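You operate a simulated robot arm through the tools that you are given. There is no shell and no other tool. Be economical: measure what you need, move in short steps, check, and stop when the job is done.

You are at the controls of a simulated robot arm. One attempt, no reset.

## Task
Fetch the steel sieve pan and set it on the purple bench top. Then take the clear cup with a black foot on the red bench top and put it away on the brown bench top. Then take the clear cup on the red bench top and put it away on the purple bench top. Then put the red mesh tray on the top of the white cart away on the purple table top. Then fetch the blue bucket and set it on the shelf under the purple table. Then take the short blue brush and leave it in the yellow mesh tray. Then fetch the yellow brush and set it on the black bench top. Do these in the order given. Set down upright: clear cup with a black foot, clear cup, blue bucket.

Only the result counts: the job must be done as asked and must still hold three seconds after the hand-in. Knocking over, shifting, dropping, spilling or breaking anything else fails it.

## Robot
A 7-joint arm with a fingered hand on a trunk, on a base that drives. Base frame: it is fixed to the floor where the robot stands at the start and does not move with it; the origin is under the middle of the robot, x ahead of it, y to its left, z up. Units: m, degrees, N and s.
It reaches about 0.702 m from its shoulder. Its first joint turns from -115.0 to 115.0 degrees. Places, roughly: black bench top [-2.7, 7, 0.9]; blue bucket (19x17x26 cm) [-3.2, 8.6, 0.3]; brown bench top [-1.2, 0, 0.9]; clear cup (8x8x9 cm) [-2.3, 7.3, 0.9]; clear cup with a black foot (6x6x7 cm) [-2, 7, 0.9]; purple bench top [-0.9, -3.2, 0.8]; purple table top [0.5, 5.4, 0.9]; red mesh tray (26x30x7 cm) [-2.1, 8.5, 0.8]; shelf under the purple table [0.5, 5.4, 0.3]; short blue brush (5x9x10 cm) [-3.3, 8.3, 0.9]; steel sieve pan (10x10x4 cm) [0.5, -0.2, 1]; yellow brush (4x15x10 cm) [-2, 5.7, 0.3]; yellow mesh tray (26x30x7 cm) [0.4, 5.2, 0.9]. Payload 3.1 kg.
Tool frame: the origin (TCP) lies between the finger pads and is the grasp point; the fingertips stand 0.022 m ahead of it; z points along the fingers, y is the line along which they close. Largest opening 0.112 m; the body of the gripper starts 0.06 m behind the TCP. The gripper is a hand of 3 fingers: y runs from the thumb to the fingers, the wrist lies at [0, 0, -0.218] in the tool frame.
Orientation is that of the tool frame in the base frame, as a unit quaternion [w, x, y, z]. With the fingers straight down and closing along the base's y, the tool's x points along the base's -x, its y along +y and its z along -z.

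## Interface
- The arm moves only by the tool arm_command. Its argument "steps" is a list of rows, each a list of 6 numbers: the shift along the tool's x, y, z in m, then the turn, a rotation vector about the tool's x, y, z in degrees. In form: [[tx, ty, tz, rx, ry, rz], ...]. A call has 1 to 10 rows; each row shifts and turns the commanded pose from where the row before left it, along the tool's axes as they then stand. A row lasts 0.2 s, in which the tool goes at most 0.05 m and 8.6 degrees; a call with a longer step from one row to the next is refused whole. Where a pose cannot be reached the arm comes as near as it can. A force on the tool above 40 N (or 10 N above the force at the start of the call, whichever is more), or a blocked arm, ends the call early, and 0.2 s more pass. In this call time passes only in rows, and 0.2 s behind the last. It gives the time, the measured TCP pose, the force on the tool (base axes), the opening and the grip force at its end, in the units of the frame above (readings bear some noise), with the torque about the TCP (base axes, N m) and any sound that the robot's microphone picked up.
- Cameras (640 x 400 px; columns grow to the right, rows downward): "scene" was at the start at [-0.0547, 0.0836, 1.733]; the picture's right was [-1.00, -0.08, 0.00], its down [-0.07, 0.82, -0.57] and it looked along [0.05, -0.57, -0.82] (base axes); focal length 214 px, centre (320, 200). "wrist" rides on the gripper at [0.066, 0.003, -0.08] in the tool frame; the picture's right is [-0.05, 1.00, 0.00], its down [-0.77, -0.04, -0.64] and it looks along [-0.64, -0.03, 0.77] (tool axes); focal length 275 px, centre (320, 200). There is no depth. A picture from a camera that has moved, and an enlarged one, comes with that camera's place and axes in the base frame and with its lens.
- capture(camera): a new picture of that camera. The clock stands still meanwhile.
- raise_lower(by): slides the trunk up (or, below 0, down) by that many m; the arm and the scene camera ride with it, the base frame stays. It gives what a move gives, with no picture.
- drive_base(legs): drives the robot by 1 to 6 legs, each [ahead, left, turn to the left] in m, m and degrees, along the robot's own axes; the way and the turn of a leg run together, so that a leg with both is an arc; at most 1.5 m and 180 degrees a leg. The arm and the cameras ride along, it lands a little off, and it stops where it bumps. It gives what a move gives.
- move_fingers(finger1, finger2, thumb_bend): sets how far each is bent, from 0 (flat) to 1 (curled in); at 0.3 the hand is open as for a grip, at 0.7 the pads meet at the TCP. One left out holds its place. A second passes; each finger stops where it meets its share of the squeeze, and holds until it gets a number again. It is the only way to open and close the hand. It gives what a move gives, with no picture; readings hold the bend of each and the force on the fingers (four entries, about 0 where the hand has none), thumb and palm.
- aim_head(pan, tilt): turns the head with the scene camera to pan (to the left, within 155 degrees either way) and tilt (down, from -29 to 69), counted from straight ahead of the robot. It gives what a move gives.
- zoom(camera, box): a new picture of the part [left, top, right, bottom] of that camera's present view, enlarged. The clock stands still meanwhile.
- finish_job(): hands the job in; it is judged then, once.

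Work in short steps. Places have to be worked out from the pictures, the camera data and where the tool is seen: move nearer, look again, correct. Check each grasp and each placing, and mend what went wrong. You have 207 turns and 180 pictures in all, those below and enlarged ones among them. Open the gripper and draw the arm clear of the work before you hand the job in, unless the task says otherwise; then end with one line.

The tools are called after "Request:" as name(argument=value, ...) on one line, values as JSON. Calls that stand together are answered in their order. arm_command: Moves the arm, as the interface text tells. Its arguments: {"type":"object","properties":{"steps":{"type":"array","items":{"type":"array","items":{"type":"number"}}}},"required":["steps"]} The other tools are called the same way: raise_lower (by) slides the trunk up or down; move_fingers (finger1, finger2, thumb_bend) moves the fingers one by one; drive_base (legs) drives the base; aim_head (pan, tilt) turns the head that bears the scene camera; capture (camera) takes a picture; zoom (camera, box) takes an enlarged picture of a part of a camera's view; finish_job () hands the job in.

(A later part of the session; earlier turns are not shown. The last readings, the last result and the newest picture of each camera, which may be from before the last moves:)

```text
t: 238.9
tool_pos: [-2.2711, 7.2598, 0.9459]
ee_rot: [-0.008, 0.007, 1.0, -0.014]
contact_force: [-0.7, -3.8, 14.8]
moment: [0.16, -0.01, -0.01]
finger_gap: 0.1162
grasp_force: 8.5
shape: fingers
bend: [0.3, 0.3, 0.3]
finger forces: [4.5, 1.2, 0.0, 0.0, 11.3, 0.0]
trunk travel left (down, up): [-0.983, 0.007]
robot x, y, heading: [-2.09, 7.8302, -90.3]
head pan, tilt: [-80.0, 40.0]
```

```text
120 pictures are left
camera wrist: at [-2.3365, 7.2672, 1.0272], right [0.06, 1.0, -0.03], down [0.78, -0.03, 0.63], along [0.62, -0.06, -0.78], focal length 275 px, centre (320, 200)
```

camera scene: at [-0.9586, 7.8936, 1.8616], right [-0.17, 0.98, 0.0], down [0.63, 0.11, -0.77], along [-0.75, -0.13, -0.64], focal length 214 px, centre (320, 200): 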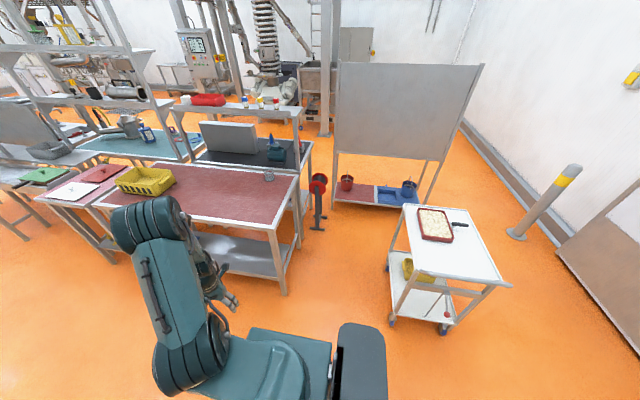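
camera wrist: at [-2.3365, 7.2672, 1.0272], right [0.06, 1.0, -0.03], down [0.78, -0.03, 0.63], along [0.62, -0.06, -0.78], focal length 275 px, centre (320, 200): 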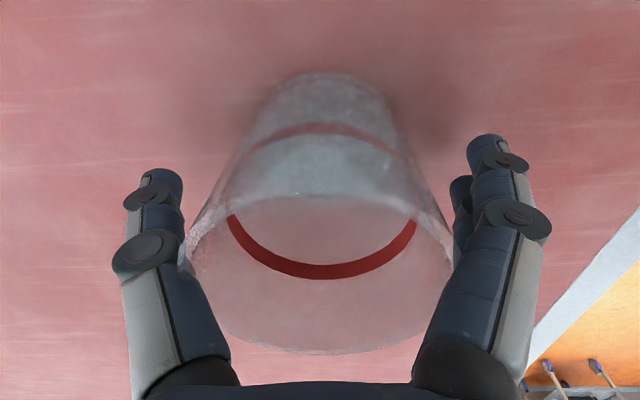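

The rim is just wedging between the fingers. I'll rise 8 mm and close.

Request:
arm_command(steps=[[0, 0, -0.008, 0, 0, 0]])

Request:
move_fingers(finger1=0.6, finger2=0.6, thumb_bend=0.6)

Request:
capture(camera="wrist")

```text
t: 239.3
tool_pos: [-2.2691, 7.2588, 0.9496]
ee_rot: [-0.006, 0.007, 1.0, -0.009]
contact_force: [-1.0, -0.4, -0.2]
moment: [0.0, 0.01, -0.02]
finger_gap: 0.1132
grasp_force: 0.8
shape: fingers
bend: [0.3, 0.3, 0.3]
finger forces: [0.8, 0.1, 0.0, 0.1, 1.1, 0.1]
trunk travel left (down, up): [-0.983, 0.007]
robot x, y, heading: [-2.0854, 7.8285, -90.1]
head pan, tilt: [-80.0, 40.0]
```

```text
t: 240.3
tool_pos: [-2.2714, 7.2604, 0.9515]
ee_rot: [-0.007, 0.008, 1.0, -0.01]
contact_force: [-0.8, 1.1, 3.3]
moment: [0.22, 0.08, 0.02]
finger_gap: 0.0643
grasp_force: 32.3
shape: fingers
bend: [0.53, 0.52, 0.56]
finger forces: [16.6, 16.6, 0.0, 0.0, 31.1, 0.0]
trunk travel left (down, up): [-0.983, 0.007]
robot x, y, heading: [-2.0853, 7.8314, -90.2]
head pan, tilt: [-80.0, 40.0]
```

```text
119 pictures are left
camera wrist: at [-2.3359, 7.2662, 1.0324], right [0.06, 1.0, -0.02], down [0.78, -0.03, 0.63], along [0.62, -0.05, -0.78], focal length 275 px, centre (320, 200)
```

wrist: 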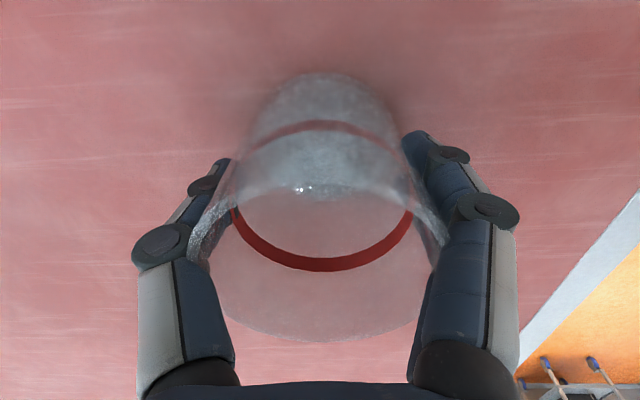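

Gripped. Lifting straight up, then retracting.

Request:
arm_command(steps=[[0, 0, -0.02, 0, 0, 0], [0, 0, -0.04, 0, 0, 0], [0, 0, -0.045, 0, 0, 0], [0, 0, -0.045, 0, 0, 0], [0, 0, -0.045, 0, 0, 0], [0, 0.045, 0, 0, 0, 0], [0, 0.045, 0, 0, 0, 0], [0, 0.045, 0, 0, 0, 0], [0, 0.045, 0, 0, 0, 0], [0, 0.045, 0, 0, 0, 0]])

Request:
capture(camera="wrist")

```text
t: 242.5
tool_pos: [-2.2642, 7.4885, 1.1404]
ee_rot: [-0.007, 0.006, 1.0, -0.011]
contact_force: [0.3, 0.1, -0.2]
moment: [0.0, -0.01, -0.02]
finger_gap: 0.0636
grasp_force: 27.3
shape: fingers
bend: [0.53, 0.52, 0.56]
finger forces: [13.7, 13.3, 0.1, 0.0, 27.8, 0.1]
trunk travel left (down, up): [-0.983, 0.007]
robot x, y, heading: [-2.0843, 7.8262, -90.4]
head pan, tilt: [-80.0, 40.0]
```

```text
118 pictures are left
camera wrist: at [-2.33, 7.4961, 1.2219], right [0.06, 1.0, -0.02], down [0.78, -0.03, 0.63], along [0.62, -0.05, -0.78], focal length 275 px, centre (320, 200)
```

wrist: 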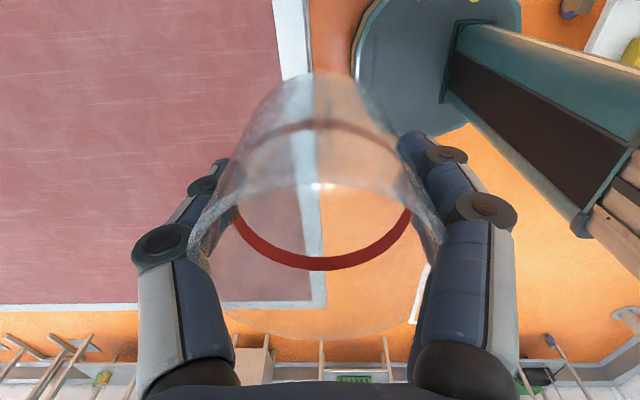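

Cup held. Driving to the purple bench.

Request:
drive_base(legs=[[0, 1.2, 0.4], [1.4, 0.48, 0], [1.5, 0, 0], [1.5, 0, 0], [1.5, 0, 0], [1.5, 0, 0]])

```text
t: 283.6
tool_pos: [-0.5742, 0.0908, 1.1403]
ee_rot: [-0.007, 0.011, 1.0, -0.011]
contact_force: [-0.8, 0.3, 0.4]
moment: [0.03, -0.02, 0.01]
finger_gap: 0.0636
grasp_force: 26.7
shape: fingers
bend: [0.53, 0.52, 0.56]
finger forces: [13.4, 13.0, 0.0, 0.1, 27.5, 0.0]
trunk travel left (down, up): [-0.983, 0.007]
robot x, y, heading: [-0.3952, 0.4356, -90.6]
head pan, tilt: [-80.0, 40.0]
```

Request:
drive_base(legs=[[1.3, 0.05, 0.6], [1.1, 0, 0], [0.55, -0.52, 0]])

Request:
aim_head(pan=5, tilt=45)

Request:
capture(camera="scene")

Request:
capture(camera="wrist")

```text
t: 299.1
tool_pos: [-1.0188, -2.8811, 1.1415]
ee_rot: [-0.007, -0.005, 1.0, -0.011]
contact_force: [-0.3, 0.1, 0.1]
moment: [-0.02, 0.01, 0.02]
finger_gap: 0.0635
grasp_force: 26.7
shape: fingers
bend: [0.53, 0.52, 0.56]
finger forces: [13.2, 12.9, 0.1, 0.0, 27.3, 0.0]
trunk travel left (down, up): [-0.983, 0.007]
robot x, y, heading: [-0.85, -2.5329, -88.7]
head pan, tilt: [-80.0, 40.0]
```

```text
t: 300.7
tool_pos: [-1.0207, -2.8798, 1.1398]
ee_rot: [-0.007, -0.005, 1.0, -0.01]
contact_force: [0.1, 0.3, -1.7]
moment: [-0.01, 0.05, -0.01]
finger_gap: 0.0634
grasp_force: 26.8
shape: fingers
bend: [0.53, 0.52, 0.56]
finger forces: [13.1, 12.9, 0.1, 0.0, 27.2, 0.0]
trunk travel left (down, up): [-0.983, 0.007]
robot x, y, heading: [-0.8505, -2.5329, -88.9]
head pan, tilt: [5.0, 45.0]
```

```text
117 pictures are left
camera scene: at [-0.6918, -2.5497, 1.8543], right [-0.99, -0.11, 0.0], down [-0.07, 0.7, -0.71], along [0.07, -0.7, -0.71], focal length 214 px, centre (320, 200)
```

scene: 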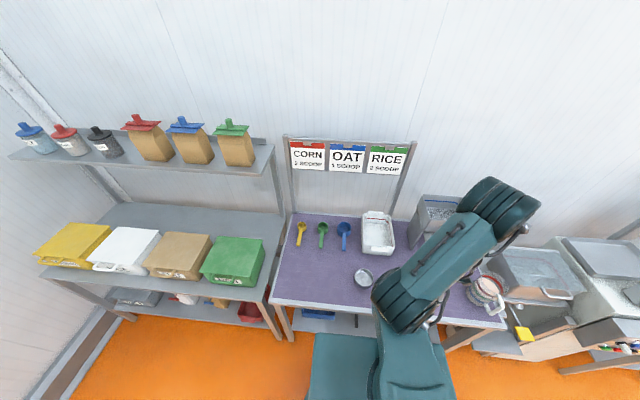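

```text
116 pictures are left
camera wrist: at [-1.0853, -2.8754, 1.2215], right [0.04, 1.0, -0.02], down [0.78, -0.01, 0.63], along [0.63, -0.04, -0.78], focal length 275 px, centre (320, 200)
```

wrist: 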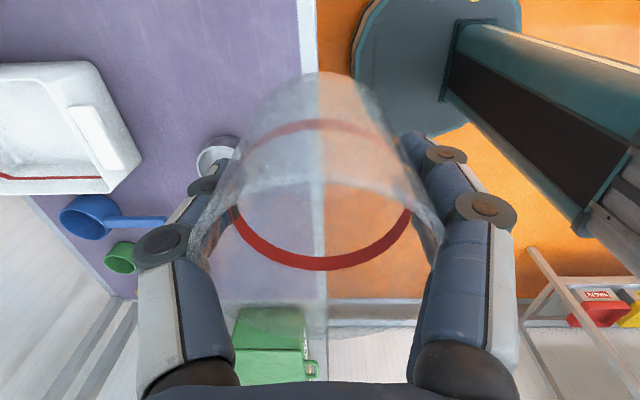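

Clear spot at about (-1.08,-3.0). Moving there and descending.

Request:
arm_command(steps=[[0.02, -0.04, 0, 0, 0, 0], [0.02, -0.04, 0, 0, 0, 0], [0.02, -0.04, 0, 0, 0, 0], [0, 0, 0.045, 0, 0, 0], [0, 0, 0.045, 0, 0, 0], [0, 0, 0.045, 0, 0, 0], [0, 0, 0.045, 0, 0, 0], [0, 0, 0.03, 0, 0, 0], [0, 0, 0.01, 0, 0, 0]])

Request:
capture(camera="wrist")

```text
t: 302.7
tool_pos: [-1.081, -3.0049, 0.9221]
ee_rot: [-0.006, -0.006, 1.0, -0.01]
contact_force: [1.2, 0.2, -0.4]
moment: [0.04, 0.01, -0.02]
finger_gap: 0.063
grasp_force: 25.3
shape: fingers
bend: [0.53, 0.52, 0.56]
finger forces: [12.3, 11.9, 0.1, 0.0, 25.2, 0.1]
trunk travel left (down, up): [-0.983, 0.007]
robot x, y, heading: [-0.8521, -2.5351, -88.8]
head pan, tilt: [5.0, 45.0]
```

```text
115 pictures are left
camera wrist: at [-1.1466, -3.0009, 1.0037], right [0.03, 1.0, -0.02], down [0.78, -0.01, 0.63], along [0.63, -0.04, -0.78], focal length 275 px, centre (320, 200)
```

wrist: 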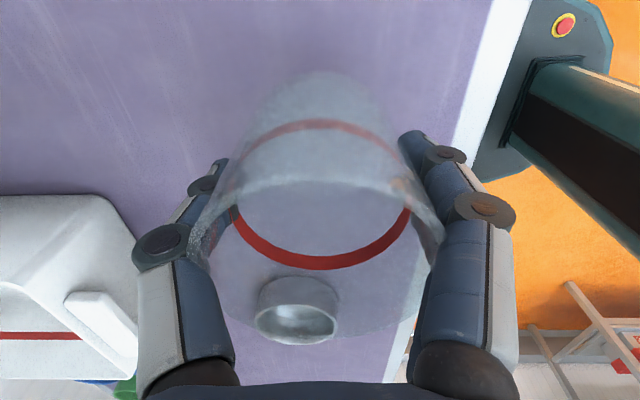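

Request:
arm_command(steps=[[0, 0, 0.015, 0, 0, 0], [0, 0, 0.012, 0, 0, 0], [0, 0, 0.01, 0, 0, 0], [0, 0, 0.005, 0, 0, 0], [0, 0, 0.005, 0, 0, 0]])

```text
t: 303.9
tool_pos: [-1.0815, -3.0068, 0.8771]
ee_rot: [-0.007, -0.005, 1.0, -0.01]
contact_force: [-0.5, 1.0, -1.4]
moment: [0.02, -0.01, -0.01]
finger_gap: 0.0631
grasp_force: 24.3
shape: fingers
bend: [0.53, 0.52, 0.56]
finger forces: [12.1, 12.0, 0.0, 0.0, 25.1, 0.1]
trunk travel left (down, up): [-0.983, 0.007]
robot x, y, heading: [-0.852, -2.5349, -89.0]
head pan, tilt: [5.0, 45.0]
```

Request:
arm_command(steps=[[0, 0, 0.005, 0, 0, 0], [0, 0, 0.005, 0, 0, 0], [0, 0, 0.005, 0, 0, 0]])

```text
t: 304.6
tool_pos: [-1.0827, -3.0102, 0.872]
ee_rot: [-0.01, -0.007, 1.0, -0.015]
contact_force: [5.8, 6.0, 34.0]
moment: [0.72, -0.14, -0.1]
finger_gap: 0.0632
grasp_force: 32.1
shape: fingers
bend: [0.52, 0.51, 0.57]
finger forces: [17.2, 18.8, 0.0, 0.0, 27.5, 0.0]
trunk travel left (down, up): [-0.983, 0.007]
robot x, y, heading: [-0.8505, -2.5342, -88.8]
head pan, tilt: [5.0, 45.0]
stopped in row 3: the force on the tool passed its limit at 45 N (the readings are from after the stop); the commanded pose is now the measured one
```

The cup is on the bench. Easing off slightly and opening.

Request:
arm_command(steps=[[0, 0, -0.003, 0, 0, 0]])

Request:
move_fingers(finger1=0.34, finger2=0.34, thumb_bend=0.34)

Request:
capture(camera="wrist")

```text
t: 305.0
tool_pos: [-1.0825, -3.0093, 0.87]
ee_rot: [-0.009, -0.006, 1.0, -0.015]
contact_force: [1.9, 1.5, 15.5]
moment: [0.42, -0.08, -0.1]
finger_gap: 0.0632
grasp_force: 26.5
shape: fingers
bend: [0.52, 0.51, 0.57]
finger forces: [14.1, 14.7, 0.0, 0.0, 26.0, 0.1]
trunk travel left (down, up): [-0.983, 0.007]
robot x, y, heading: [-0.8492, -2.533, -88.9]
head pan, tilt: [5.0, 45.0]
```

```text
t: 306.0
tool_pos: [-1.0834, -3.0105, 0.8702]
ee_rot: [-0.009, -0.006, 1.0, -0.014]
contact_force: [0.3, 0.0, 0.8]
moment: [-0.01, -0.02, 0.01]
finger_gap: 0.1013
grasp_force: 0.8
shape: fingers
bend: [0.34, 0.34, 0.34]
finger forces: [0.6, 0.9, 0.0, 0.1, 0.7, 0.1]
trunk travel left (down, up): [-0.983, 0.007]
robot x, y, heading: [-0.8512, -2.5317, -88.9]
head pan, tilt: [5.0, 45.0]
```

```text
114 pictures are left
camera wrist: at [-1.149, -3.0048, 0.9523], right [0.03, 1.0, -0.03], down [0.78, -0.01, 0.62], along [0.62, -0.04, -0.78], focal length 275 px, centre (320, 200)
```

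wrist: 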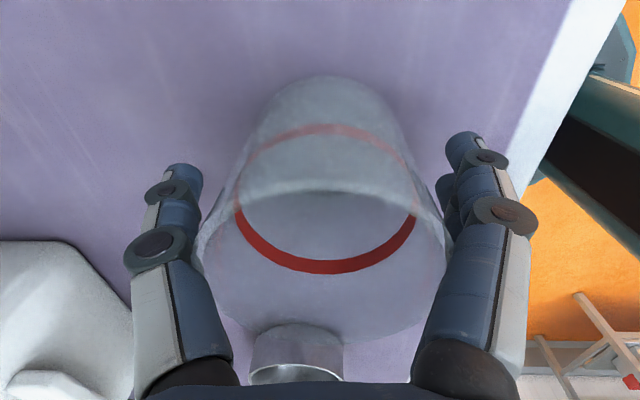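

Still lightly touching; opening a bit wider, then lifting straight up.

Request:
move_fingers(finger1=0.25, finger2=0.25, thumb_bend=0.25)

Request:
arm_command(steps=[[0, 0, -0.02, 0, 0, 0], [0, 0, -0.04, 0, 0, 0], [0, 0, -0.045, 0, 0, 0], [0, 0, -0.045, 0, 0, 0], [0, 0, -0.045, 0, 0, 0], [0, 0, -0.045, 0, 0, 0], [0, 0.045, 0, 0, 0, 0], [0, 0.045, 0, 0, 0, 0]])

Request:
capture(camera="wrist")

```text
t: 307.0
tool_pos: [-1.0837, -3.0108, 0.8706]
ee_rot: [-0.009, -0.007, 1.0, -0.015]
contact_force: [-0.1, 0.0, 0.9]
moment: [0.01, -0.03, 0.02]
finger_gap: 0.12
grasp_force: 0.1
shape: fingers
bend: [0.25, 0.25, 0.25]
finger forces: [0.1, 0.1, 0.1, 0.0, 0.0, 0.0]
trunk travel left (down, up): [-0.983, 0.007]
robot x, y, heading: [-0.8518, -2.5361, -89.0]
head pan, tilt: [5.0, 45.0]
```

```text
t: 308.8
tool_pos: [-1.0819, -2.9132, 1.1093]
ee_rot: [-0.008, -0.007, 1.0, -0.015]
contact_force: [-0.1, 0.0, -0.1]
moment: [-0.03, -0.02, 0.01]
finger_gap: 0.1203
grasp_force: 0.0
shape: fingers
bend: [0.25, 0.25, 0.25]
finger forces: [0.0, 0.0, 0.0, 0.1, 0.0, 0.0]
trunk travel left (down, up): [-0.983, 0.007]
robot x, y, heading: [-0.8513, -2.5363, -88.9]
head pan, tilt: [5.0, 45.0]
```

```text
113 pictures are left
camera wrist: at [-1.1462, -2.9068, 1.1898], right [0.03, 1.0, -0.03], down [0.78, -0.01, 0.62], along [0.62, -0.04, -0.78], focal length 275 px, centre (320, 200)
```

wrist: 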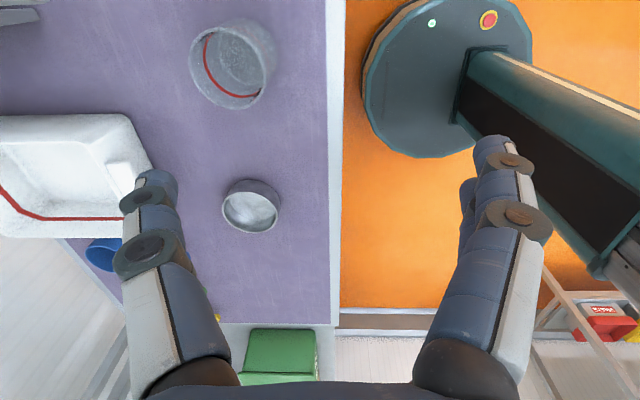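

Both stand upright on the purple bench. Next the red mesh tray: driving back up the corridor.

Request:
drive_base(legs=[[-0.5, 0.45, -1.0], [-1.5, 0, 0], [-1.5, 0, 0], [-1.5, 0, 0], [-1.5, 0, 0], [-1.5, 0, 0]])

```text
t: 347.7
tool_pos: [-0.5649, 5.0932, 1.1074]
ee_rot: [-0.008, 0.004, 1.0, -0.013]
contact_force: [0.2, 0.2, 0.5]
moment: [0.0, 0.01, -0.02]
finger_gap: 0.1204
grasp_force: 0.1
shape: fingers
bend: [0.25, 0.25, 0.25]
finger forces: [0.0, 0.0, 0.0, 0.1, 0.0, 0.1]
trunk travel left (down, up): [-0.983, 0.007]
robot x, y, heading: [-0.3249, 5.4723, -89.9]
head pan, tilt: [5.0, 45.0]
```

I'm next to the purple table; a quick look left at it before going on.

Request:
aim_head(pan=90, tilt=45)

Request:
capture(camera="scene")

```text
t: 349.3
tool_pos: [-0.5628, 5.0933, 1.1073]
ee_rot: [-0.009, 0.005, 1.0, -0.014]
contact_force: [0.3, -1.1, 0.5]
moment: [-0.01, 0.03, 0.0]
finger_gap: 0.1206
grasp_force: 0.1
shape: fingers
bend: [0.25, 0.25, 0.25]
finger forces: [0.0, 0.0, 0.0, 0.1, 0.1, 0.0]
trunk travel left (down, up): [-0.983, 0.007]
robot x, y, heading: [-0.3275, 5.468, -90.1]
head pan, tilt: [90.0, 45.0]
```

```text
112 pictures are left
camera scene: at [-0.0931, 5.5312, 1.8543], right [0.0, -1.0, 0.0], down [-0.71, 0.0, -0.71], along [0.71, 0.0, -0.71], focal length 214 px, centre (320, 200)
```

scene: 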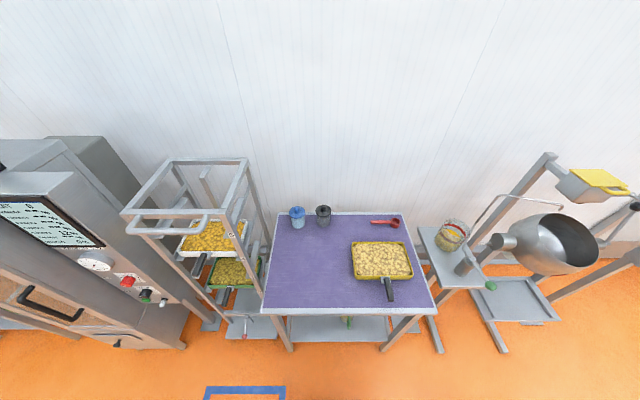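

Request:
zoom(camera="scene", box=[250, 190, 450, 330])

```text
2.86 times, centred on (350, 260) of scene
camera zoom: at [-0.0931, 5.5312, 1.8543], right [0.0, -1.0, 0.0], down [-0.71, 0.0, -0.71], along [0.71, 0.0, -0.71], focal length 613 px, centre (234, 29)
```

zoom: 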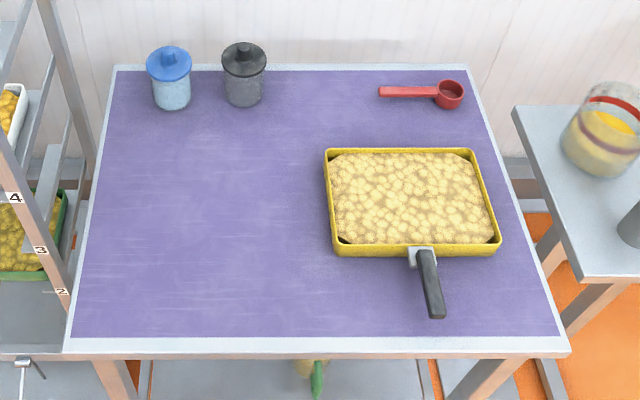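

Trays carry a black handle. Now on to the cart to view the red tray.

Request:
drive_base(legs=[[-1.4, -0.3, 0], [-1.3, -0.35, 0], [0, 0, -90]])

Request:
aim_head(pan=0, tilt=45)

Request:
capture(camera="scene")

```text
t: 366.5
tool_pos: [-1.3505, 8.4012, 1.1065]
ee_rot: [-0.016, 0.706, 0.708, -0.004]
contact_force: [-0.9, -0.7, -0.7]
moment: [0.04, 0.02, -0.02]
finger_gap: 0.1203
grasp_force: 0.0
shape: fingers
bend: [0.25, 0.25, 0.25]
finger forces: [0.0, 0.1, 0.0, 0.1, 0.0, 0.1]
trunk travel left (down, up): [-0.983, 0.007]
robot x, y, heading: [-0.9731, 8.1688, -179.4]
head pan, tilt: [90.0, 45.0]
```

```text
t: 368.2
tool_pos: [-1.3504, 8.4023, 1.1086]
ee_rot: [-0.016, 0.706, 0.708, -0.004]
contact_force: [-0.3, -0.1, -0.5]
moment: [-0.02, -0.02, 0.02]
finger_gap: 0.1203
grasp_force: 0.0
shape: fingers
bend: [0.25, 0.25, 0.25]
finger forces: [0.0, 0.0, 0.1, 0.0, 0.0, 0.0]
trunk travel left (down, up): [-0.983, 0.007]
robot x, y, heading: [-0.9699, 8.1709, -179.0]
head pan, tilt: [0.0, 45.0]
```

```text
110 pictures are left
camera scene: at [-0.9928, 8.0195, 1.8543], right [-0.01, 1.0, 0.0], down [0.71, 0.01, -0.71], along [-0.71, -0.01, -0.71], focal length 214 px, centre (320, 200)
```

scene: 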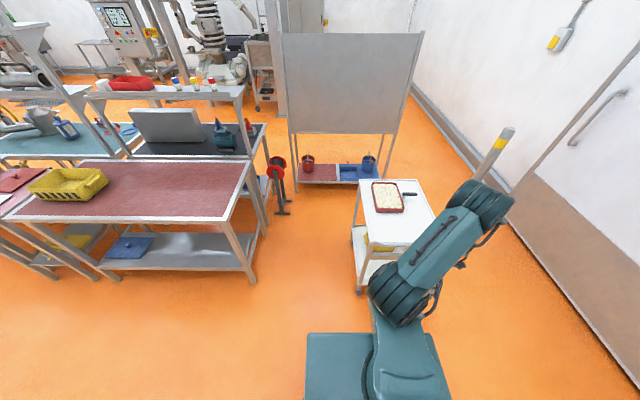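

Request:
zoom(camera="scene", box=[340, 150, 460, 270])

Request:
zoom(camera="scene", box=[270, 130, 430, 230])

```text
3.33 times, centred on (400, 210) of scene
camera zoom: at [-0.9928, 8.0195, 1.8543], right [-0.01, 1.0, 0.0], down [0.71, 0.01, -0.71], along [-0.71, -0.01, -0.71], focal length 715 px, centre (53, 167)
```

zoom: 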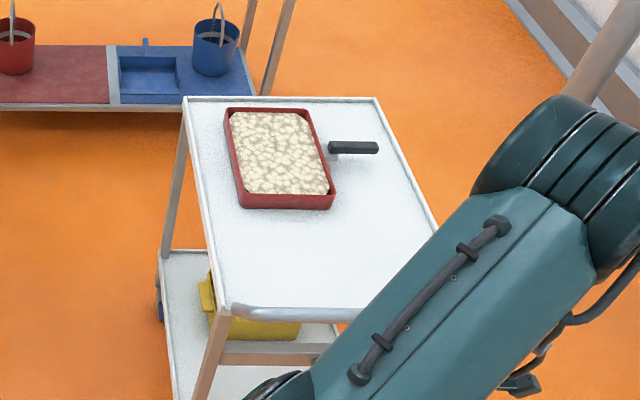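

```text
4.00 times, centred on (350, 180) of scene
camera zoom: at [-0.9928, 8.0195, 1.8543], right [-0.01, 1.0, 0.0], down [0.71, 0.01, -0.71], along [-0.71, -0.01, -0.71], focal length 858 px, centre (200, 280)
```

zoom: 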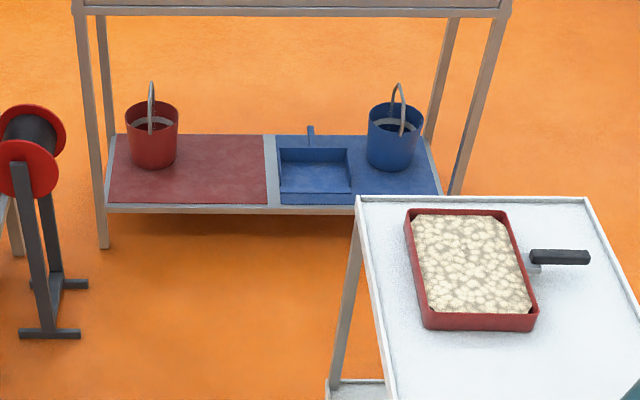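

The red tray's handle points to +y at about (-2.04,8.61). I'll go round to the +y side of the cart, facing -y, so the handle points at the robot.

Request:
drive_base(legs=[[0, 0, 89], [-1.1, 0, 0], [0, -0.85, 0]])

Request:
aim_head(pan=-5, tilt=50)

Request:
capture(camera="scene")

Request:
capture(camera="wrist")

```text
t: 381.6
tool_pos: [-2.0379, 8.8967, 1.1073]
ee_rot: [-0.009, 0.006, 1.0, -0.015]
contact_force: [-0.7, -0.2, -0.1]
moment: [0.0, 0.0, 0.0]
finger_gap: 0.1204
grasp_force: 0.1
shape: fingers
bend: [0.25, 0.25, 0.25]
finger forces: [0.0, 0.0, 0.1, 0.0, 0.1, 0.0]
trunk travel left (down, up): [-0.983, 0.007]
robot x, y, heading: [-1.8035, 9.2703, -90.2]
head pan, tilt: [0.0, 45.0]
```

```text
t: 382.3
tool_pos: [-2.0392, 8.8979, 1.1083]
ee_rot: [-0.009, 0.005, 1.0, -0.014]
contact_force: [0.7, 0.0, 0.1]
moment: [0.0, 0.02, -0.03]
finger_gap: 0.1203
grasp_force: 0.1
shape: fingers
bend: [0.25, 0.25, 0.25]
finger forces: [0.0, 0.0, 0.1, 0.0, 0.0, 0.0]
trunk travel left (down, up): [-0.983, 0.007]
robot x, y, heading: [-1.797, 9.2752, -90.1]
head pan, tilt: [-5.0, 50.0]
```

```text
107 pictures are left
camera scene: at [-1.6566, 9.2569, 1.8474], right [-1.0, 0.09, 0.0], down [0.07, 0.76, -0.64], along [-0.06, -0.64, -0.77], focal length 214 px, centre (320, 200)
```

scene: 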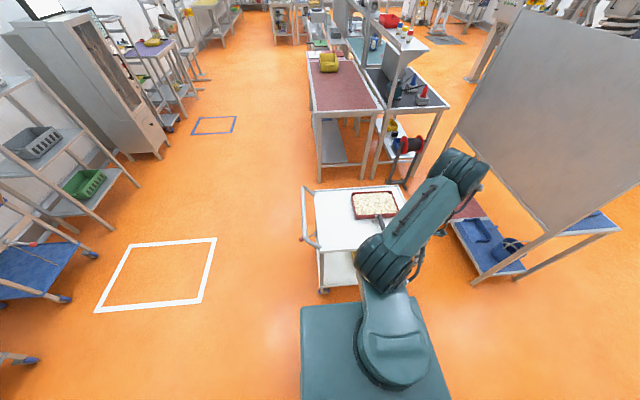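

```text
106 pictures are left
camera wrist: at [-2.1047, 8.9041, 1.1892], right [0.06, 1.0, -0.03], down [0.78, -0.03, 0.62], along [0.62, -0.06, -0.78], focal length 275 px, centre (320, 200)
```

wrist: 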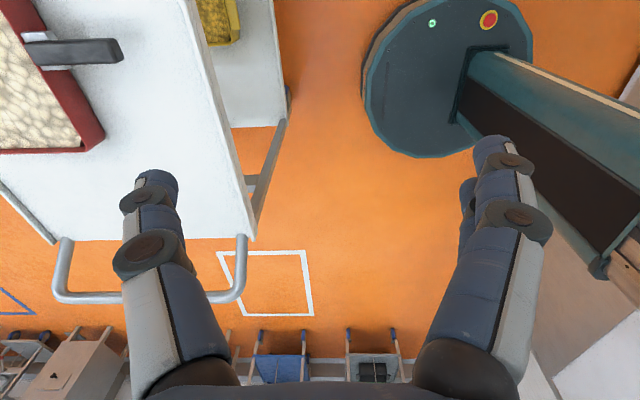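

Handle spans y≈8.58–8.675 at x≈-2.06. I'll pitch the hand up to point forward (thumb on top, fingers below) while moving forward above the tray.

Request:
arm_command(steps=[[0, -0.02, 0, 8, 0, 0], [0, -0.0198, 0.0028, 8, 0, 0], [0, -0.0192, 0.0055, 8, 0, 0], [0, -0.0183, 0.0081, 8, 0, 0], [0, -0.017, 0.0106, 8, 0, 0], [0, -0.0153, 0.0129, 8, 0, 0], [0, -0.0134, 0.0149, 8, 0, 0], [0, -0.0112, 0.0166, 8, 0, 0], [0, -0.0088, 0.018, 8, 0, 0], [0, -0.0062, 0.019, 8, 0, 0]])

Request:
capture(camera="wrist")

Request:
capture(camera="scene")

```text
t: 384.5
tool_pos: [-2.0423, 8.6965, 1.112]
ee_rot: [-0.009, -0.001, 0.757, -0.653]
contact_force: [0.3, -0.1, 0.4]
moment: [-0.03, 0.03, -0.01]
finger_gap: 0.1202
grasp_force: 0.1
shape: fingers
bend: [0.25, 0.25, 0.25]
finger forces: [0.1, 0.0, 0.0, 0.0, 0.0, 0.1]
trunk travel left (down, up): [-0.983, 0.007]
robot x, y, heading: [-1.8026, 9.2714, -90.2]
head pan, tilt: [-5.0, 50.0]
```

```text
105 pictures are left
camera wrist: at [-2.1077, 8.7781, 1.1228], right [0.03, 0.14, -0.99], down [0.78, 0.62, 0.11], along [0.62, -0.78, -0.09], focal length 275 px, centre (320, 200)
```

wrist: 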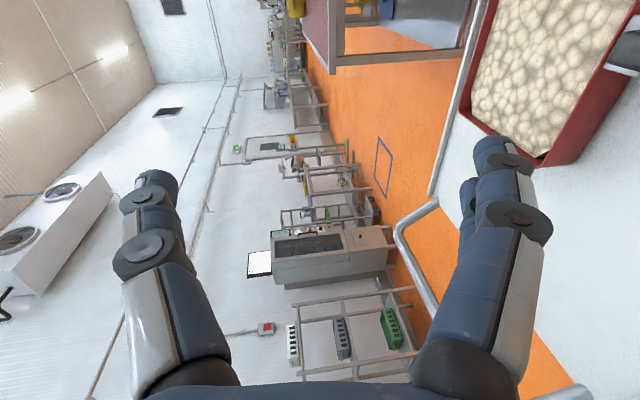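

```text
104 pictures are left
camera scene: at [-1.6572, 9.2555, 1.8475], right [-1.0, 0.09, 0.0], down [0.07, 0.76, -0.64], along [-0.06, -0.64, -0.77], focal length 214 px, centre (320, 200)
```

scene: 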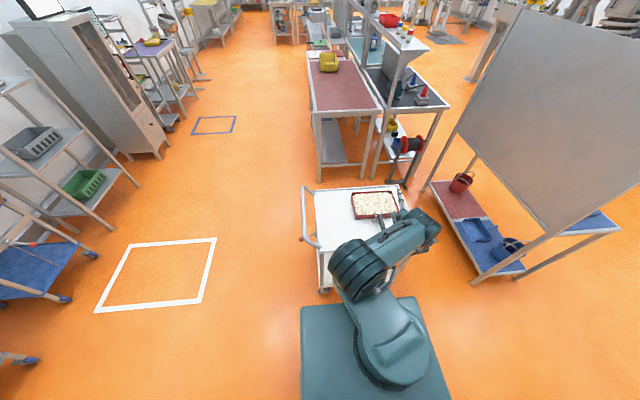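

The hand now points forward. I'll back out 4 cm, partly close the fingers and lower the trunk to compare heights with the handle from the side.

Request:
arm_command(steps=[[0, 0.007, -0.04, 0, 0, 0]])

Request:
move_fingers(finger1=0.48, finger2=0.48, thumb_bend=0.48)

Request:
raise_lower(by=-0.18)

Request:
capture(camera="wrist")

```text
t: 384.9
tool_pos: [-2.0415, 8.7394, 1.1129]
ee_rot: [-0.011, -0.001, 0.756, -0.655]
contact_force: [0.0, -0.7, -0.1]
moment: [0.01, 0.01, 0.03]
finger_gap: 0.1202
grasp_force: 0.0
shape: fingers
bend: [0.25, 0.25, 0.25]
finger forces: [0.1, 0.0, 0.1, 0.1, 0.0, 0.0]
trunk travel left (down, up): [-0.983, 0.007]
robot x, y, heading: [-1.8023, 9.2682, -90.1]
head pan, tilt: [-5.0, 50.0]
```

```text
t: 385.9
tool_pos: [-2.0406, 8.7364, 1.1127]
ee_rot: [-0.009, -0.002, 0.757, -0.653]
contact_force: [-0.5, 0.5, 0.1]
moment: [-0.03, -0.02, 0.01]
finger_gap: 0.0612
grasp_force: 0.0
shape: fingers
bend: [0.48, 0.48, 0.48]
finger forces: [0.1, 0.0, 0.0, 0.0, 0.0, 0.0]
trunk travel left (down, up): [-0.983, 0.007]
robot x, y, heading: [-1.8007, 9.2703, -90.4]
head pan, tilt: [-5.0, 50.0]
```

```text
t: 387.9
tool_pos: [-2.0404, 8.737, 0.9333]
ee_rot: [-0.01, -0.002, 0.757, -0.653]
contact_force: [0.4, 1.1, -0.1]
moment: [0.02, -0.02, 0.01]
finger_gap: 0.0613
grasp_force: 0.1
shape: fingers
bend: [0.48, 0.48, 0.48]
finger forces: [0.0, 0.0, 0.0, 0.0, 0.1, 0.1]
trunk travel left (down, up): [-0.803, 0.187]
robot x, y, heading: [-1.8032, 9.273, -90.5]
head pan, tilt: [-5.0, 50.0]
```

```text
103 pictures are left
camera wrist: at [-2.1065, 8.8189, 0.9424], right [0.03, 0.15, -0.99], down [0.78, 0.62, 0.11], along [0.63, -0.77, -0.09], focal length 275 px, centre (320, 200)
```

wrist: 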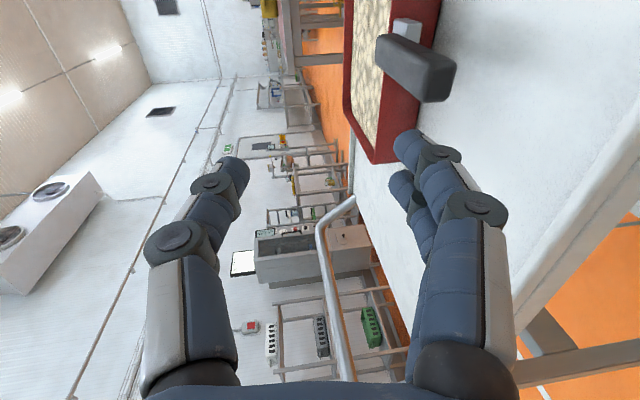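

Handle centre z≈0.863, bottom ≈0.853, cart top ≈0.80, so fingers fit beneath. I'll level the hand, align in x, and lower.

Request:
arm_command(steps=[[0.01, 0, 0, 4, 0, 0], [0.01, 0, 0, 4, 0, 0]])

Request:
raise_lower(by=-0.062)

Request:
capture(camera="wrist")

```text
t: 388.5
tool_pos: [-2.0613, 8.7359, 0.9325]
ee_rot: [-0.01, -0.002, 0.71, -0.705]
contact_force: [-0.1, 0.1, 0.2]
moment: [0.04, 0.0, 0.0]
finger_gap: 0.0611
grasp_force: 0.0
shape: fingers
bend: [0.48, 0.48, 0.48]
finger forces: [0.0, 0.1, 0.0, 0.1, 0.0, 0.0]
trunk travel left (down, up): [-0.803, 0.187]
robot x, y, heading: [-1.7969, 9.2684, -90.4]
head pan, tilt: [-5.0, 50.0]
```

```text
t: 389.5
tool_pos: [-2.0607, 8.7377, 0.8704]
ee_rot: [-0.01, -0.003, 0.709, -0.705]
contact_force: [0.5, 0.3, -0.6]
moment: [0.06, -0.01, -0.01]
finger_gap: 0.0615
grasp_force: 0.1
shape: fingers
bend: [0.48, 0.48, 0.48]
finger forces: [0.0, 0.0, 0.1, 0.1, 0.1, 0.0]
trunk travel left (down, up): [-0.741, 0.249]
robot x, y, heading: [-1.8023, 9.2724, -90.2]
head pan, tilt: [-5.0, 50.0]
```

```text
102 pictures are left
camera wrist: at [-2.1266, 8.8194, 0.8691], right [0.03, 0.01, -1.0], down [0.78, 0.63, 0.03], along [0.63, -0.78, 0.01], focal length 275 px, centre (320, 200)
```

wrist: 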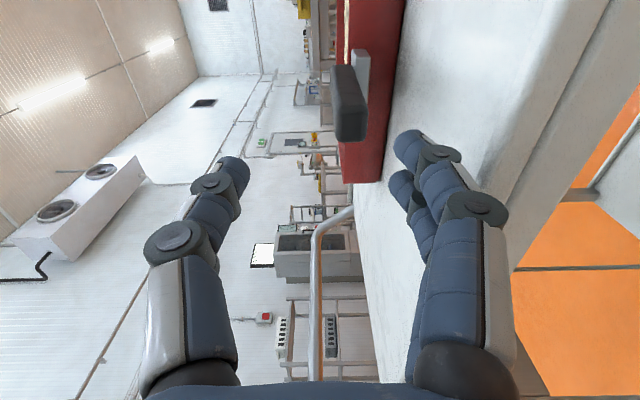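

Handle centre z≈0.852. I'll narrow the gap slightly, lower 1.8 cm, and slide forward so the handle enters the hand.

Request:
move_fingers(finger1=0.53, finger2=0.53, thumb_bend=0.5)

Request:
raise_lower(by=-0.016)

Request:
arm_command(steps=[[0.002, 0, 0.03, 0, 0, 0], [0.002, 0, 0.03, 0, 0, 0]])

Request:
capture(camera="wrist")

```text
t: 390.5
tool_pos: [-2.0614, 8.7369, 0.8707]
ee_rot: [-0.01, -0.002, 0.71, -0.704]
contact_force: [-0.6, 0.2, 0.4]
moment: [0.02, 0.04, 0.03]
finger_gap: 0.0515
grasp_force: 0.0
shape: fingers
bend: [0.53, 0.53, 0.5]
finger forces: [0.0, 0.1, 0.0, 0.1, 0.0, 0.0]
trunk travel left (down, up): [-0.741, 0.249]
robot x, y, heading: [-1.8008, 9.2711, -90.1]
head pan, tilt: [-5.0, 50.0]
```

```text
t: 391.1
tool_pos: [-2.0605, 8.7363, 0.8549]
ee_rot: [-0.011, -0.003, 0.709, -0.705]
contact_force: [0.5, 1.5, 4.2]
moment: [0.08, -0.01, -0.03]
finger_gap: 0.0485
grasp_force: 2.3
shape: fingers
bend: [0.54, 0.55, 0.5]
finger forces: [2.0, 2.2, 0.0, 0.1, 0.1, 0.0]
trunk travel left (down, up): [-0.725, 0.265]
robot x, y, heading: [-1.7985, 9.2708, -90.3]
head pan, tilt: [-5.0, 50.0]
```

```text
t: 391.8
tool_pos: [-2.0659, 8.6753, 0.8514]
ee_rot: [-0.009, -0.003, 0.711, -0.703]
contact_force: [-0.4, 0.2, 0.7]
moment: [0.03, 0.01, 0.02]
finger_gap: 0.0508
grasp_force: 0.0
shape: fingers
bend: [0.53, 0.53, 0.5]
finger forces: [0.1, 0.0, 0.1, 0.0, 0.0, 0.1]
trunk travel left (down, up): [-0.725, 0.265]
robot x, y, heading: [-1.7992, 9.2718, -90.2]
head pan, tilt: [-5.0, 50.0]
```

```text
101 pictures are left
camera wrist: at [-2.1313, 8.7576, 0.8508], right [0.03, 0.01, -1.0], down [0.78, 0.63, 0.03], along [0.63, -0.78, 0.01], focal length 275 px, centre (320, 200)
```

wrist: 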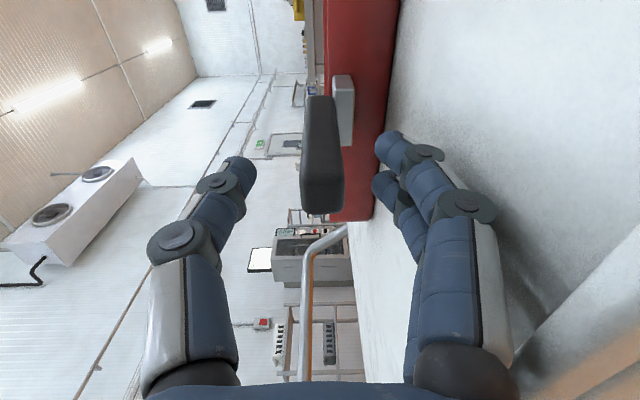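

The handle is centred between thumb and fingers. Advancing 4 cm more and closing.

Request:
arm_command(steps=[[0, 0, 0.02, 0, 0, 0], [0, 0, 0.02, 0, 0, 0]])

Request:
move_fingers(finger1=0.85, finger2=0.85, thumb_bend=0.85)

Request:
capture(camera="wrist")

```text
t: 392.4
tool_pos: [-2.0656, 8.6363, 0.8546]
ee_rot: [-0.01, -0.003, 0.709, -0.705]
contact_force: [0.1, -0.4, -0.2]
moment: [-0.01, 0.01, 0.03]
finger_gap: 0.0507
grasp_force: 0.2
shape: fingers
bend: [0.53, 0.53, 0.5]
finger forces: [0.0, 0.0, 0.0, 0.0, 0.0, 0.0]
trunk travel left (down, up): [-0.725, 0.265]
robot x, y, heading: [-1.8019, 9.2735, -90.2]
head pan, tilt: [-5.0, 50.0]
```

```text
t: 393.4
tool_pos: [-2.0649, 8.6371, 0.8543]
ee_rot: [-0.01, -0.002, 0.709, -0.705]
contact_force: [-0.4, -1.6, 3.0]
moment: [0.04, 0.09, 0.08]
finger_gap: 0.003
grasp_force: 15.9
shape: fingers
bend: [0.84, 0.67, 0.69]
finger forces: [1.1, 12.3, 0.0, 0.1, 18.5, 0.0]
trunk travel left (down, up): [-0.725, 0.265]
robot x, y, heading: [-1.8027, 9.2746, -90.0]
head pan, tilt: [-5.0, 50.0]
```

```text
100 pictures are left
camera wrist: at [-2.1313, 8.7191, 0.8523], right [0.03, 0.01, -1.0], down [0.78, 0.63, 0.03], along [0.63, -0.78, 0.01], focal length 275 px, centre (320, 200)
```

wrist: 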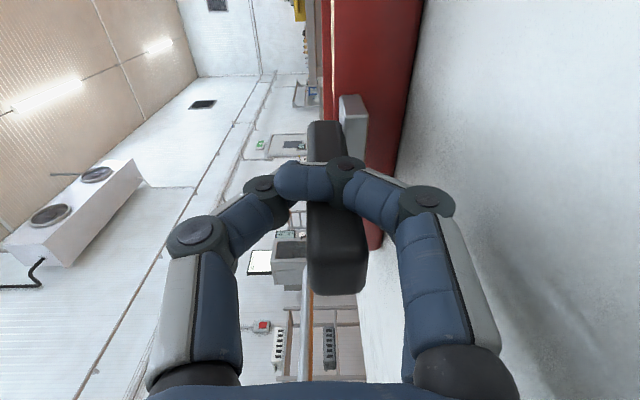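

One finger slipped past the handle's side, so the hand sits a bit too far to -x. I'll open, shift 8 mm, and close again.

Request:
move_fingers(finger1=0.53, finger2=0.53, thumb_bend=0.5)

Request:
arm_command(steps=[[-0.009, 0, 0, 0, 0, 0]])

Request:
move_fingers(finger1=0.85, finger2=0.85, thumb_bend=0.85)

Request:
capture(camera="wrist")

```text
t: 394.4
tool_pos: [-2.0655, 8.6367, 0.8527]
ee_rot: [-0.01, -0.002, 0.709, -0.705]
contact_force: [0.8, 0.0, 0.2]
moment: [-0.01, 0.0, -0.04]
finger_gap: 0.0501
grasp_force: 0.1
shape: fingers
bend: [0.53, 0.53, 0.5]
finger forces: [0.0, 0.1, 0.0, 0.1, 0.0, 0.1]
trunk travel left (down, up): [-0.725, 0.265]
robot x, y, heading: [-1.8016, 9.271, -90.0]
head pan, tilt: [-5.0, 50.0]
```

```text
t: 394.8
tool_pos: [-2.0565, 8.6363, 0.8535]
ee_rot: [-0.011, -0.004, 0.71, -0.704]
contact_force: [-0.3, 0.8, -0.4]
moment: [-0.04, 0.01, 0.0]
finger_gap: 0.0502
grasp_force: 0.1
shape: fingers
bend: [0.53, 0.53, 0.5]
finger forces: [0.0, 0.0, 0.0, 0.0, 0.0, 0.0]
trunk travel left (down, up): [-0.725, 0.265]
robot x, y, heading: [-1.8039, 9.2745, -90.4]
head pan, tilt: [-5.0, 50.0]
```

```text
t: 395.8
tool_pos: [-2.057, 8.6361, 0.8529]
ee_rot: [-0.01, -0.002, 0.71, -0.705]
contact_force: [0.1, -0.4, 0.2]
moment: [0.14, -0.02, -0.02]
finger_gap: 0.0153
grasp_force: 22.4
shape: fingers
bend: [0.7, 0.7, 0.68]
finger forces: [12.2, 12.1, 0.0, 0.0, 21.3, 0.0]
trunk travel left (down, up): [-0.725, 0.265]
robot x, y, heading: [-1.803, 9.2717, -90.2]
head pan, tilt: [-5.0, 50.0]
```

```text
99 pictures are left
camera wrist: at [-2.1223, 8.7185, 0.8515], right [0.03, 0.01, -1.0], down [0.78, 0.63, 0.03], along [0.63, -0.78, 0.01], focal length 275 px, centre (320, 200)
```

wrist: 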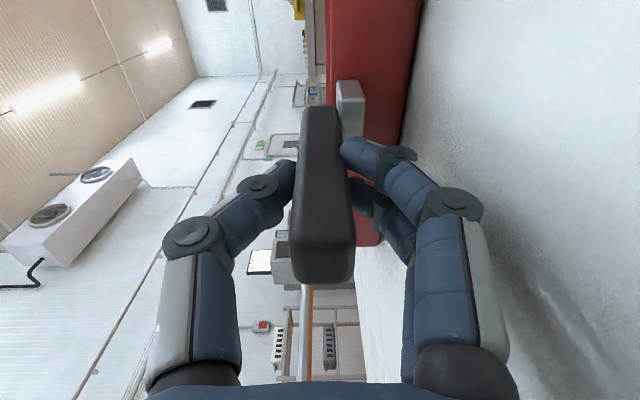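

A proper three-point grip on the handle. A small test lift with the trunk.

Request:
raise_lower(by=0.03)

Request:
capture(camera="wrist")

Request:
zoom(camera="scene", box=[280, 150, 480, 290])

```text
t: 396.5
tool_pos: [-2.0577, 8.6365, 0.8834]
ee_rot: [-0.01, -0.002, 0.71, -0.704]
contact_force: [-0.2, 0.4, -3.3]
moment: [0.34, -0.01, 0.0]
finger_gap: 0.015
grasp_force: 25.3
shape: fingers
bend: [0.71, 0.71, 0.68]
finger forces: [13.4, 13.4, 0.1, 0.0, 23.3, 0.0]
trunk travel left (down, up): [-0.755, 0.235]
robot x, y, heading: [-1.8058, 9.2722, -90.2]
head pan, tilt: [-5.0, 50.0]
```

```text
98 pictures are left
camera wrist: at [-2.1225, 8.7187, 0.8815], right [0.03, 0.01, -1.0], down [0.78, 0.63, 0.03], along [0.63, -0.78, 0.01], focal length 275 px, centre (320, 200)
```

wrist: 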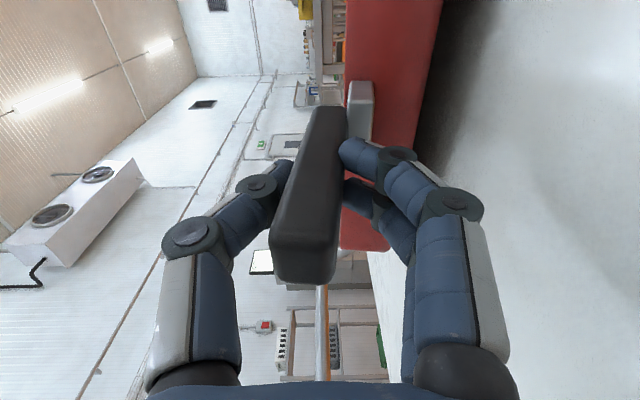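

```text
2.86 times, centred on (380, 220) of scene
camera zoom: at [-1.6566, 9.2562, 1.6195], right [-1.0, 0.09, 0.0], down [0.07, 0.76, -0.64], along [-0.06, -0.64, -0.77], focal length 613 px, centre (149, 143)
```

zoom: 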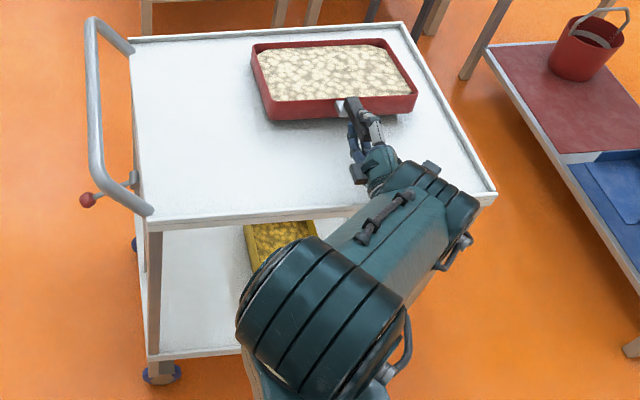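

It droops about 10°. I'll pitch the hand up to compensate and lift more.

Request:
arm_command(steps=[[0, -0.01, 0, 5, 0, 0], [0, -0.01, 0, 5, 0, 0]])

Request:
raise_lower(by=0.05)

Request:
capture(camera="wrist")

Request:
zoom(camera="scene", box=[280, 150, 480, 290])

```text
t: 397.1
tool_pos: [-2.0571, 8.6367, 0.9031]
ee_rot: [0.009, 0.003, -0.646, 0.763]
contact_force: [-0.1, -0.5, -7.1]
moment: [0.97, -0.03, -0.01]
finger_gap: 0.0159
grasp_force: 33.8
shape: fingers
bend: [0.73, 0.73, 0.65]
finger forces: [18.0, 18.5, 0.1, 0.1, 30.2, 0.0]
trunk travel left (down, up): [-0.755, 0.235]
robot x, y, heading: [-1.7975, 9.2742, -90.3]
head pan, tilt: [-5.0, 50.0]
```

```text
t: 398.0
tool_pos: [-2.0566, 8.637, 0.9521]
ee_rot: [0.01, 0.004, -0.646, 0.763]
contact_force: [0.5, -0.8, -5.7]
moment: [0.75, -0.01, 0.01]
finger_gap: 0.0162
grasp_force: 31.5
shape: fingers
bend: [0.73, 0.73, 0.66]
finger forces: [16.8, 17.4, 0.0, 0.1, 28.6, 0.0]
trunk travel left (down, up): [-0.805, 0.185]
robot x, y, heading: [-1.8026, 9.2706, -90.0]
head pan, tilt: [-5.0, 50.0]
```

```text
96 pictures are left
camera wrist: at [-2.1229, 8.7173, 0.9372], right [0.03, -0.17, -0.99], down [0.78, 0.63, -0.08], along [0.63, -0.76, 0.15], focal length 275 px, centre (320, 200)
```

wrist: 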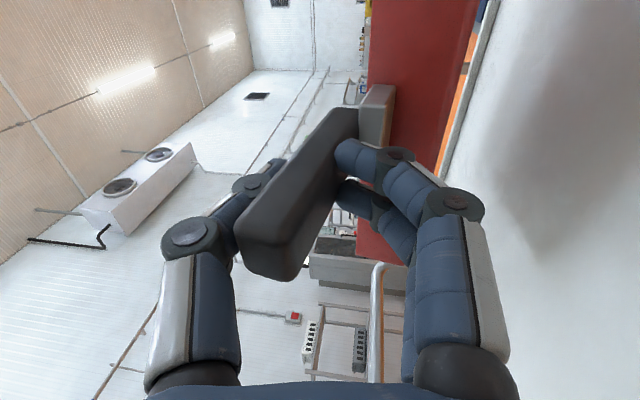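

```text
2.86 times, centred on (380, 220) of scene
camera zoom: at [-1.6568, 9.2553, 1.6694], right [-1.0, 0.09, 0.0], down [0.07, 0.76, -0.64], along [-0.06, -0.64, -0.77], focal length 613 px, centre (149, 143)
```

zoom: 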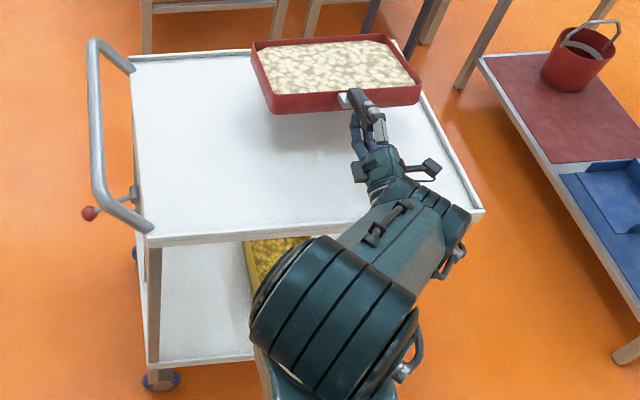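

The tray (≈0.6 kg) is off the cart and nearly level. I'll pitch up a bit more, raise for clearance, and draw the arm in.

Request:
raise_lower(by=0.17)

Request:
arm_command(steps=[[0, 0, -0.02, 3, 0, 0], [0, 0, -0.03, 3, 0, 0], [0, 0, -0.03, 0, 0, 0], [0, 0, -0.03, 0, 0, 0]])

Request:
capture(camera="scene")

```text
t: 399.9
tool_pos: [-2.0567, 8.6365, 1.1217]
ee_rot: [0.01, 0.002, -0.645, 0.764]
contact_force: [-0.4, 0.2, -5.5]
moment: [0.76, 0.0, 0.01]
finger_gap: 0.0157
grasp_force: 31.6
shape: fingers
bend: [0.73, 0.73, 0.66]
finger forces: [16.9, 17.6, 0.1, 0.1, 28.8, 0.0]
trunk travel left (down, up): [-0.975, 0.015]
robot x, y, heading: [-1.8001, 9.2737, -90.0]
head pan, tilt: [-5.0, 50.0]
```

```text
t: 400.9
tool_pos: [-2.057, 8.7439, 1.0972]
ee_rot: [0.009, 0.003, -0.605, 0.796]
contact_force: [0.7, -1.0, -5.1]
moment: [0.78, -0.02, -0.01]
finger_gap: 0.0159
grasp_force: 30.9
shape: fingers
bend: [0.73, 0.73, 0.66]
finger forces: [16.7, 16.8, 0.0, 0.0, 28.3, 0.0]
trunk travel left (down, up): [-0.975, 0.015]
robot x, y, heading: [-1.8022, 9.2718, -89.9]
head pan, tilt: [-5.0, 50.0]
```

```text
94 pictures are left
camera scene: at [-1.6578, 9.257, 1.8395], right [-1.0, 0.09, 0.0], down [0.07, 0.76, -0.64], along [-0.06, -0.64, -0.77], focal length 214 px, centre (320, 200)
```

scene: 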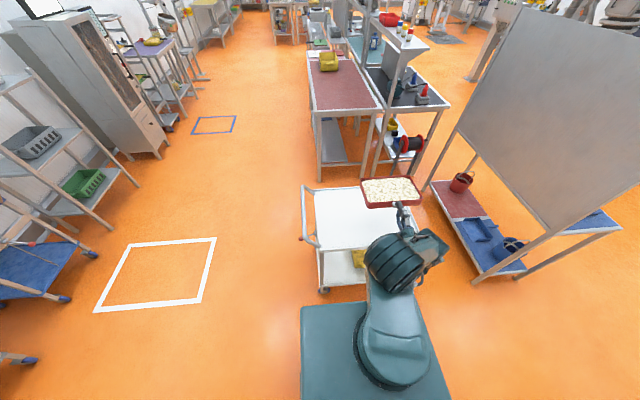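

Tray is level and clear. Driving: sideways off the cart, down the aisle, then turning to face the purple table.

Request:
drive_base(legs=[[0, 0.95, 0], [1.5, 0, 0], [1.5, 0, 0], [0.44, 0, 0], [0, 0, 90]])

Request:
aim_head(pan=-10, tilt=40)

Request:
capture(camera="scene")

```text
t: 426.1
tool_pos: [-0.3539, 5.5372, 1.0971]
ee_rot: [-0.549, 0.425, -0.431, 0.576]
contact_force: [-0.2, 0.1, -5.8]
moment: [0.02, 0.82, -0.05]
finger_gap: 0.0162
grasp_force: 31.8
shape: fingers
bend: [0.73, 0.73, 0.66]
finger forces: [17.2, 17.8, 0.0, 0.0, 29.3, 0.0]
trunk travel left (down, up): [-0.975, 0.015]
robot x, y, heading: [-0.8775, 5.8077, -1.8]
head pan, tilt: [-5.0, 50.0]
```

```text
t: 426.9
tool_pos: [-0.3536, 5.5376, 1.0963]
ee_rot: [-0.549, 0.424, -0.431, 0.577]
contact_force: [-0.4, -0.7, -5.7]
moment: [0.01, 0.81, -0.03]
finger_gap: 0.0161
grasp_force: 32.3
shape: fingers
bend: [0.73, 0.73, 0.66]
finger forces: [17.1, 17.8, 0.1, 0.0, 29.1, 0.0]
trunk travel left (down, up): [-0.975, 0.015]
robot x, y, heading: [-0.8751, 5.8052, -1.7]
head pan, tilt: [-10.0, 40.0]
```

```text
93 pictures are left
camera scene: at [-0.846, 5.9459, 1.8535], right [-0.2, -0.98, 0.0], down [-0.63, 0.13, -0.77], along [0.75, -0.16, -0.64], focal length 214 px, centre (320, 200)
```

scene: 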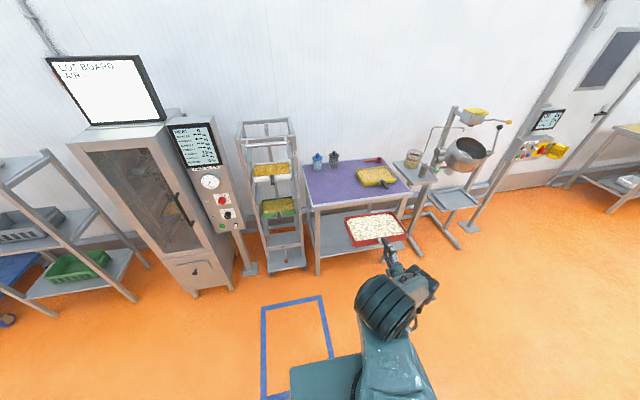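

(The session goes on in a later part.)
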